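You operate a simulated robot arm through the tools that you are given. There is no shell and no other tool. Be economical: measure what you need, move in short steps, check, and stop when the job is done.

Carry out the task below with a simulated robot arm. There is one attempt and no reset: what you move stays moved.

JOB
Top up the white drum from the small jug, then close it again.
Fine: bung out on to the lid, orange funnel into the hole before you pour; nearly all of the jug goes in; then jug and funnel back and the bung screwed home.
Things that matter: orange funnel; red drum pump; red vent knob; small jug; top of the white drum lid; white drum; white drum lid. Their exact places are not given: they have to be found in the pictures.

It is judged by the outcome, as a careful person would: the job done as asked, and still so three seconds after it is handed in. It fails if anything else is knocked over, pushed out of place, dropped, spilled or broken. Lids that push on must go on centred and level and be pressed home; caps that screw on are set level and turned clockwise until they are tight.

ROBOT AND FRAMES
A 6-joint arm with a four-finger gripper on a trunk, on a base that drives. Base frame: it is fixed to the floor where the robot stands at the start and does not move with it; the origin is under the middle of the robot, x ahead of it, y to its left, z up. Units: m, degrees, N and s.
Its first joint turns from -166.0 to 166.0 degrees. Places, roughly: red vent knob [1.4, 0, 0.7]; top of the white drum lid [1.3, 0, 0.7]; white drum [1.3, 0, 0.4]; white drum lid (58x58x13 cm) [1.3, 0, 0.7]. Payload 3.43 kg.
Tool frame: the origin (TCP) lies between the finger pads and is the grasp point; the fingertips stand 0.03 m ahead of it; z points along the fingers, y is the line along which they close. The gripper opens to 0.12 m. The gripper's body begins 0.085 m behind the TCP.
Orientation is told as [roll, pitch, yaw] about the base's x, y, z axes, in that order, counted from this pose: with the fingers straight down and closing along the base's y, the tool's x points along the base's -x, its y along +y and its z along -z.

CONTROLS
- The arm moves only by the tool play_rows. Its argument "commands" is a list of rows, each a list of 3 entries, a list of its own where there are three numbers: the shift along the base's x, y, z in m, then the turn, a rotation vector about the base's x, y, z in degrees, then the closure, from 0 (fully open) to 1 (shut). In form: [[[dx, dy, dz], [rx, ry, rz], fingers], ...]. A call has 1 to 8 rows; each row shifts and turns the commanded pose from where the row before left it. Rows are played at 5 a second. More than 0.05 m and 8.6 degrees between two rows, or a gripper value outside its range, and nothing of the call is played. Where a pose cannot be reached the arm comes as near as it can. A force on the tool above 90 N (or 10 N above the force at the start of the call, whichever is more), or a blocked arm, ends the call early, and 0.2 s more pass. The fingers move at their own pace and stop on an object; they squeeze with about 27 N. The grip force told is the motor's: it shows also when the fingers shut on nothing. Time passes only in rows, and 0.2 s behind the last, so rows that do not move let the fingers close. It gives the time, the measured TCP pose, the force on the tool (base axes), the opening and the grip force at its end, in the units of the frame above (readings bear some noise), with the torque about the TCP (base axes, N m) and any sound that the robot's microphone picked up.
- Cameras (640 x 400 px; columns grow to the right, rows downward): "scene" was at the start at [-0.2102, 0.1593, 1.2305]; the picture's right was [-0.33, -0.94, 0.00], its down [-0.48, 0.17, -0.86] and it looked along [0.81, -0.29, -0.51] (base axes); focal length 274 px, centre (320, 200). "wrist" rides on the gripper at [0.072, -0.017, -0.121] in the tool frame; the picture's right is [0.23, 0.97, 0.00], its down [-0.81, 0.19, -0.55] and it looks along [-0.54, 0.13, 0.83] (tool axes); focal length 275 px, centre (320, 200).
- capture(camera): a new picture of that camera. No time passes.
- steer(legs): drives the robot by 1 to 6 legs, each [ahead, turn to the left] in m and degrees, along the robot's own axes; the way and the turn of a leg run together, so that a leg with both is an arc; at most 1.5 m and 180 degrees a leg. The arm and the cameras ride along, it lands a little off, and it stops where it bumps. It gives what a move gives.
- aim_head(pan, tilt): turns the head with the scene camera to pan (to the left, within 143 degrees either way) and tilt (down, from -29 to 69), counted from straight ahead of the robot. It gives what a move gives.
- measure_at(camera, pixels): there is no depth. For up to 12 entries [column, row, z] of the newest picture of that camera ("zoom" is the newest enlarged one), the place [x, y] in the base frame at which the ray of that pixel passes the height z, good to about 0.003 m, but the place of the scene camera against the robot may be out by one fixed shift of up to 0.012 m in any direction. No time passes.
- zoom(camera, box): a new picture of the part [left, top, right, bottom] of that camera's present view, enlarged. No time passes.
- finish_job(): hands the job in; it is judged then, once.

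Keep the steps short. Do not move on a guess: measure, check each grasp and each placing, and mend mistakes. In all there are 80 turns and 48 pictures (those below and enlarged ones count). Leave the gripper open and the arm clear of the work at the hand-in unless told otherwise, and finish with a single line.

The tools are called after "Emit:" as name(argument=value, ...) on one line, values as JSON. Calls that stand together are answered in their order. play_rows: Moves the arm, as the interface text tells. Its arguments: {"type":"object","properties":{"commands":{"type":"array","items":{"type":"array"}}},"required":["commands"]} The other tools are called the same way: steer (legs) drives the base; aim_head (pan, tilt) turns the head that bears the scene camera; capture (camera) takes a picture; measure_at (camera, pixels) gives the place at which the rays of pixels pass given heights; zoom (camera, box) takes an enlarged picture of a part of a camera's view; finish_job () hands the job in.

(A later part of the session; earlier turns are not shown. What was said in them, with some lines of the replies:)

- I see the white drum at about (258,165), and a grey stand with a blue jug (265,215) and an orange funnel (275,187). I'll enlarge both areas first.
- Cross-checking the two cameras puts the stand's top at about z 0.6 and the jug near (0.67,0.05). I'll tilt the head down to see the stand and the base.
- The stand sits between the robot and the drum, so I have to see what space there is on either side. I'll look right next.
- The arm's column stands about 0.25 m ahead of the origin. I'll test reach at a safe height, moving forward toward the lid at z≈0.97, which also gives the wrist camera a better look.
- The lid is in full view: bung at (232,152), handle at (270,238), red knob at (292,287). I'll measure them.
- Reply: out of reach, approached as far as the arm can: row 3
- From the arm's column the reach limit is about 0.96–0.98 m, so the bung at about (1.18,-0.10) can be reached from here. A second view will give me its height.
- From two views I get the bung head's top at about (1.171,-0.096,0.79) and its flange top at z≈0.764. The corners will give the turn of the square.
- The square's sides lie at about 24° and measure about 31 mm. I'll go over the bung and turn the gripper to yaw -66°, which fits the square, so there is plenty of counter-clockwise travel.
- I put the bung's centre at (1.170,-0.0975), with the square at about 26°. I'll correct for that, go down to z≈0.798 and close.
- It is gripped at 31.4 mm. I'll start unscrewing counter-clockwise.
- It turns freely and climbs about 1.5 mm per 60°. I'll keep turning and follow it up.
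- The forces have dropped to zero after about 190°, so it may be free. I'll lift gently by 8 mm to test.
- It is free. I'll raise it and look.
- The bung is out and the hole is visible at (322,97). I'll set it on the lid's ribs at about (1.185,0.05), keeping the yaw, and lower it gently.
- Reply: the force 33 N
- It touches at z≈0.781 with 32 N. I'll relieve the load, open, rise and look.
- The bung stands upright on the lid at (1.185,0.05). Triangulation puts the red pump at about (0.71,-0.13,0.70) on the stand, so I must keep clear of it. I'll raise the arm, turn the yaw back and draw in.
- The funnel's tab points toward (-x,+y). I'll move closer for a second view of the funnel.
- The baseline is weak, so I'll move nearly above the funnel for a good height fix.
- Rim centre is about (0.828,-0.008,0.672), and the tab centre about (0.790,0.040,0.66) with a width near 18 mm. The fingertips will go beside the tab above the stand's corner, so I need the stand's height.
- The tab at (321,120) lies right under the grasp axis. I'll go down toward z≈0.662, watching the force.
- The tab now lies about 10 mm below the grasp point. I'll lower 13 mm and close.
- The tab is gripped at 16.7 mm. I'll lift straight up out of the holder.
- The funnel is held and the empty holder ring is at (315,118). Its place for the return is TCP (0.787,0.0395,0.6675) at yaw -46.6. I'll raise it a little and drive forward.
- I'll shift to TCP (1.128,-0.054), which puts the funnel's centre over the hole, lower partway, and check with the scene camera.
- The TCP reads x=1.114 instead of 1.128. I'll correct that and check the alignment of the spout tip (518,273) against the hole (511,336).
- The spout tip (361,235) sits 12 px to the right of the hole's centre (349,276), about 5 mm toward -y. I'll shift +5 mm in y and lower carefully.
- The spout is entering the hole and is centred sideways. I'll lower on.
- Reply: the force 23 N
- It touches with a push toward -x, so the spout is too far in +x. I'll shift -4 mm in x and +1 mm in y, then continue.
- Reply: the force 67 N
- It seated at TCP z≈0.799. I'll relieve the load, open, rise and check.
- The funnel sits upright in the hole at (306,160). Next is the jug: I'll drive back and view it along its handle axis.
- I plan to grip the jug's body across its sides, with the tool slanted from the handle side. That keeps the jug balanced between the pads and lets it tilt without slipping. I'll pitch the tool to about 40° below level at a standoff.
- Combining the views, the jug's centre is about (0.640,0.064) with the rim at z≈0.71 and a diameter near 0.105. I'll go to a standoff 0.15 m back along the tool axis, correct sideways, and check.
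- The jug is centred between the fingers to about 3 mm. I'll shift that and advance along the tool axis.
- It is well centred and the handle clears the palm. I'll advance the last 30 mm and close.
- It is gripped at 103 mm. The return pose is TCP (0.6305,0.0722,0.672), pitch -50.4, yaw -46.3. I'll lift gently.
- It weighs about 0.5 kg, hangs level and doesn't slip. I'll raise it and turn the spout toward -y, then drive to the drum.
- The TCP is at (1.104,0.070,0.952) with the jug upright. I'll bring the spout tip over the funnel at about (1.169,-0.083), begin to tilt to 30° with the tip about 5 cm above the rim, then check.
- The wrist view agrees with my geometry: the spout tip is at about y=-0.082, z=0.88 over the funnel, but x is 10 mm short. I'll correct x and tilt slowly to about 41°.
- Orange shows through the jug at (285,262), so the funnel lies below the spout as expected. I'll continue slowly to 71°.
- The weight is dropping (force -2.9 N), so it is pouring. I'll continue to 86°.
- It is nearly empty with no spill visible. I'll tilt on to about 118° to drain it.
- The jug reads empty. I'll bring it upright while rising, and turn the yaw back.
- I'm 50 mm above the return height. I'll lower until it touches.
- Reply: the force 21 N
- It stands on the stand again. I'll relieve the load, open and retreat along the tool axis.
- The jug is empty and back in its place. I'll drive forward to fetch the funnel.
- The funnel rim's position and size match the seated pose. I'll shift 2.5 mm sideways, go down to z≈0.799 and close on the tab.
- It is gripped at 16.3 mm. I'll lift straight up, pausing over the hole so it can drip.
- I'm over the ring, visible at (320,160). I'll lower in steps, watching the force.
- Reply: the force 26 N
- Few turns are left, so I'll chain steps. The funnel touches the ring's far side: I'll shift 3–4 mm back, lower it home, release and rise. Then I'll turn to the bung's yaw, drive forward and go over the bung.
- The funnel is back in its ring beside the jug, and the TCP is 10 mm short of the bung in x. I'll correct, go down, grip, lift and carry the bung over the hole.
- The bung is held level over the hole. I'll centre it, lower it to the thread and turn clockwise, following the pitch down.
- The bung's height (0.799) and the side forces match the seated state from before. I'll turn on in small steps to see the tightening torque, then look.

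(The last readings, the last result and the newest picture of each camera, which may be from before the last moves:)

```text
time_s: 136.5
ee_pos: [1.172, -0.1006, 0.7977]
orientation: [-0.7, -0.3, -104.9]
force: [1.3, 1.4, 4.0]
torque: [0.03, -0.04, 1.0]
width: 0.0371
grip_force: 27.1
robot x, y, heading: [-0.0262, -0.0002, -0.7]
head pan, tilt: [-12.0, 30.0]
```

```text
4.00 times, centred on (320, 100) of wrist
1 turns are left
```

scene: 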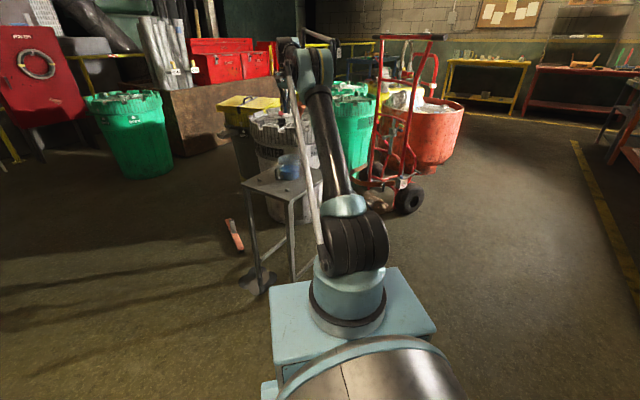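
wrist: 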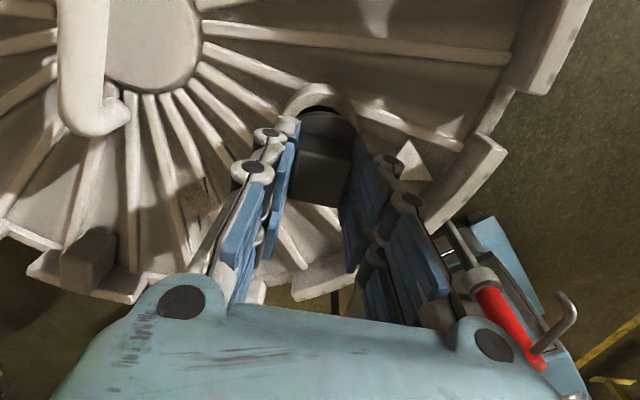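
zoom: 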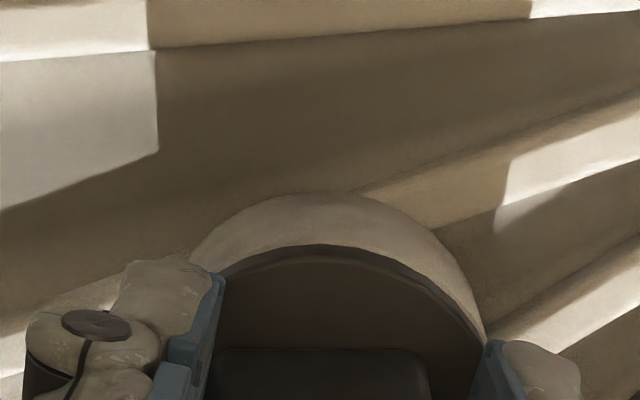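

The clockwise torque rose to about 1 N·m and the fingers began to slip on the square, so the bung is tight and level on its boss. I'll open, rise clear, draw back and hand in.

Emit:
play_rows(commands=[[[0, 0, 0], [0, 0, 0], 0.3], [[0, 0, 0], [0, 0, 0], 0.3], [[0, 0, 0.02], [0, 0, 0], 0.3], [[0, 0, 0.04], [0, 0, 0], 0.2], [[0, 0, 0.05], [0, 0, 0], 0], [[0, 0, 0.05], [0, 0, 0], 0], [[-0.03, 0, 0], [0, 0, 0], 0], [[-0.03, 0, 0], [0, 0, 0], 0]])

Emit:
steer(legs=[[-0.15, 0]])

Emit:
finish_job()

```text
time_s: 138.3
ee_pos: [1.1136, -0.1012, 0.9573]
orientation: [-0.7, -0.3, -104.8]
force: [0.9, -0.1, -0.3]
torque: [-0.01, 0.03, 0.01]
width: 0.12
grip_force: 0.0
robot x, y, heading: [-0.0245, -0.006, -0.7]
head pan, tilt: [-12.0, 30.0]
```

```text
time_s: 139.7
ee_pos: [0.9621, -0.098, 0.9571]
orientation: [-0.6, -0.3, -104.7]
force: [-0.6, 0.2, 0.0]
torque: [0.01, 0.0, 0.0]
width: 0.12
grip_force: 0.1
robot x, y, heading: [-0.1799, 0.0005, -0.3]
head pan, tilt: [-12.0, 30.0]
```

```text
The job is handed in.
```

The jug was poured empty into the white drum through the funnel with no spill seen, the jug and funnel are back in their places, the bung is screwed in to about 1 N·m, and the job is handed in with the gripper open and clear.
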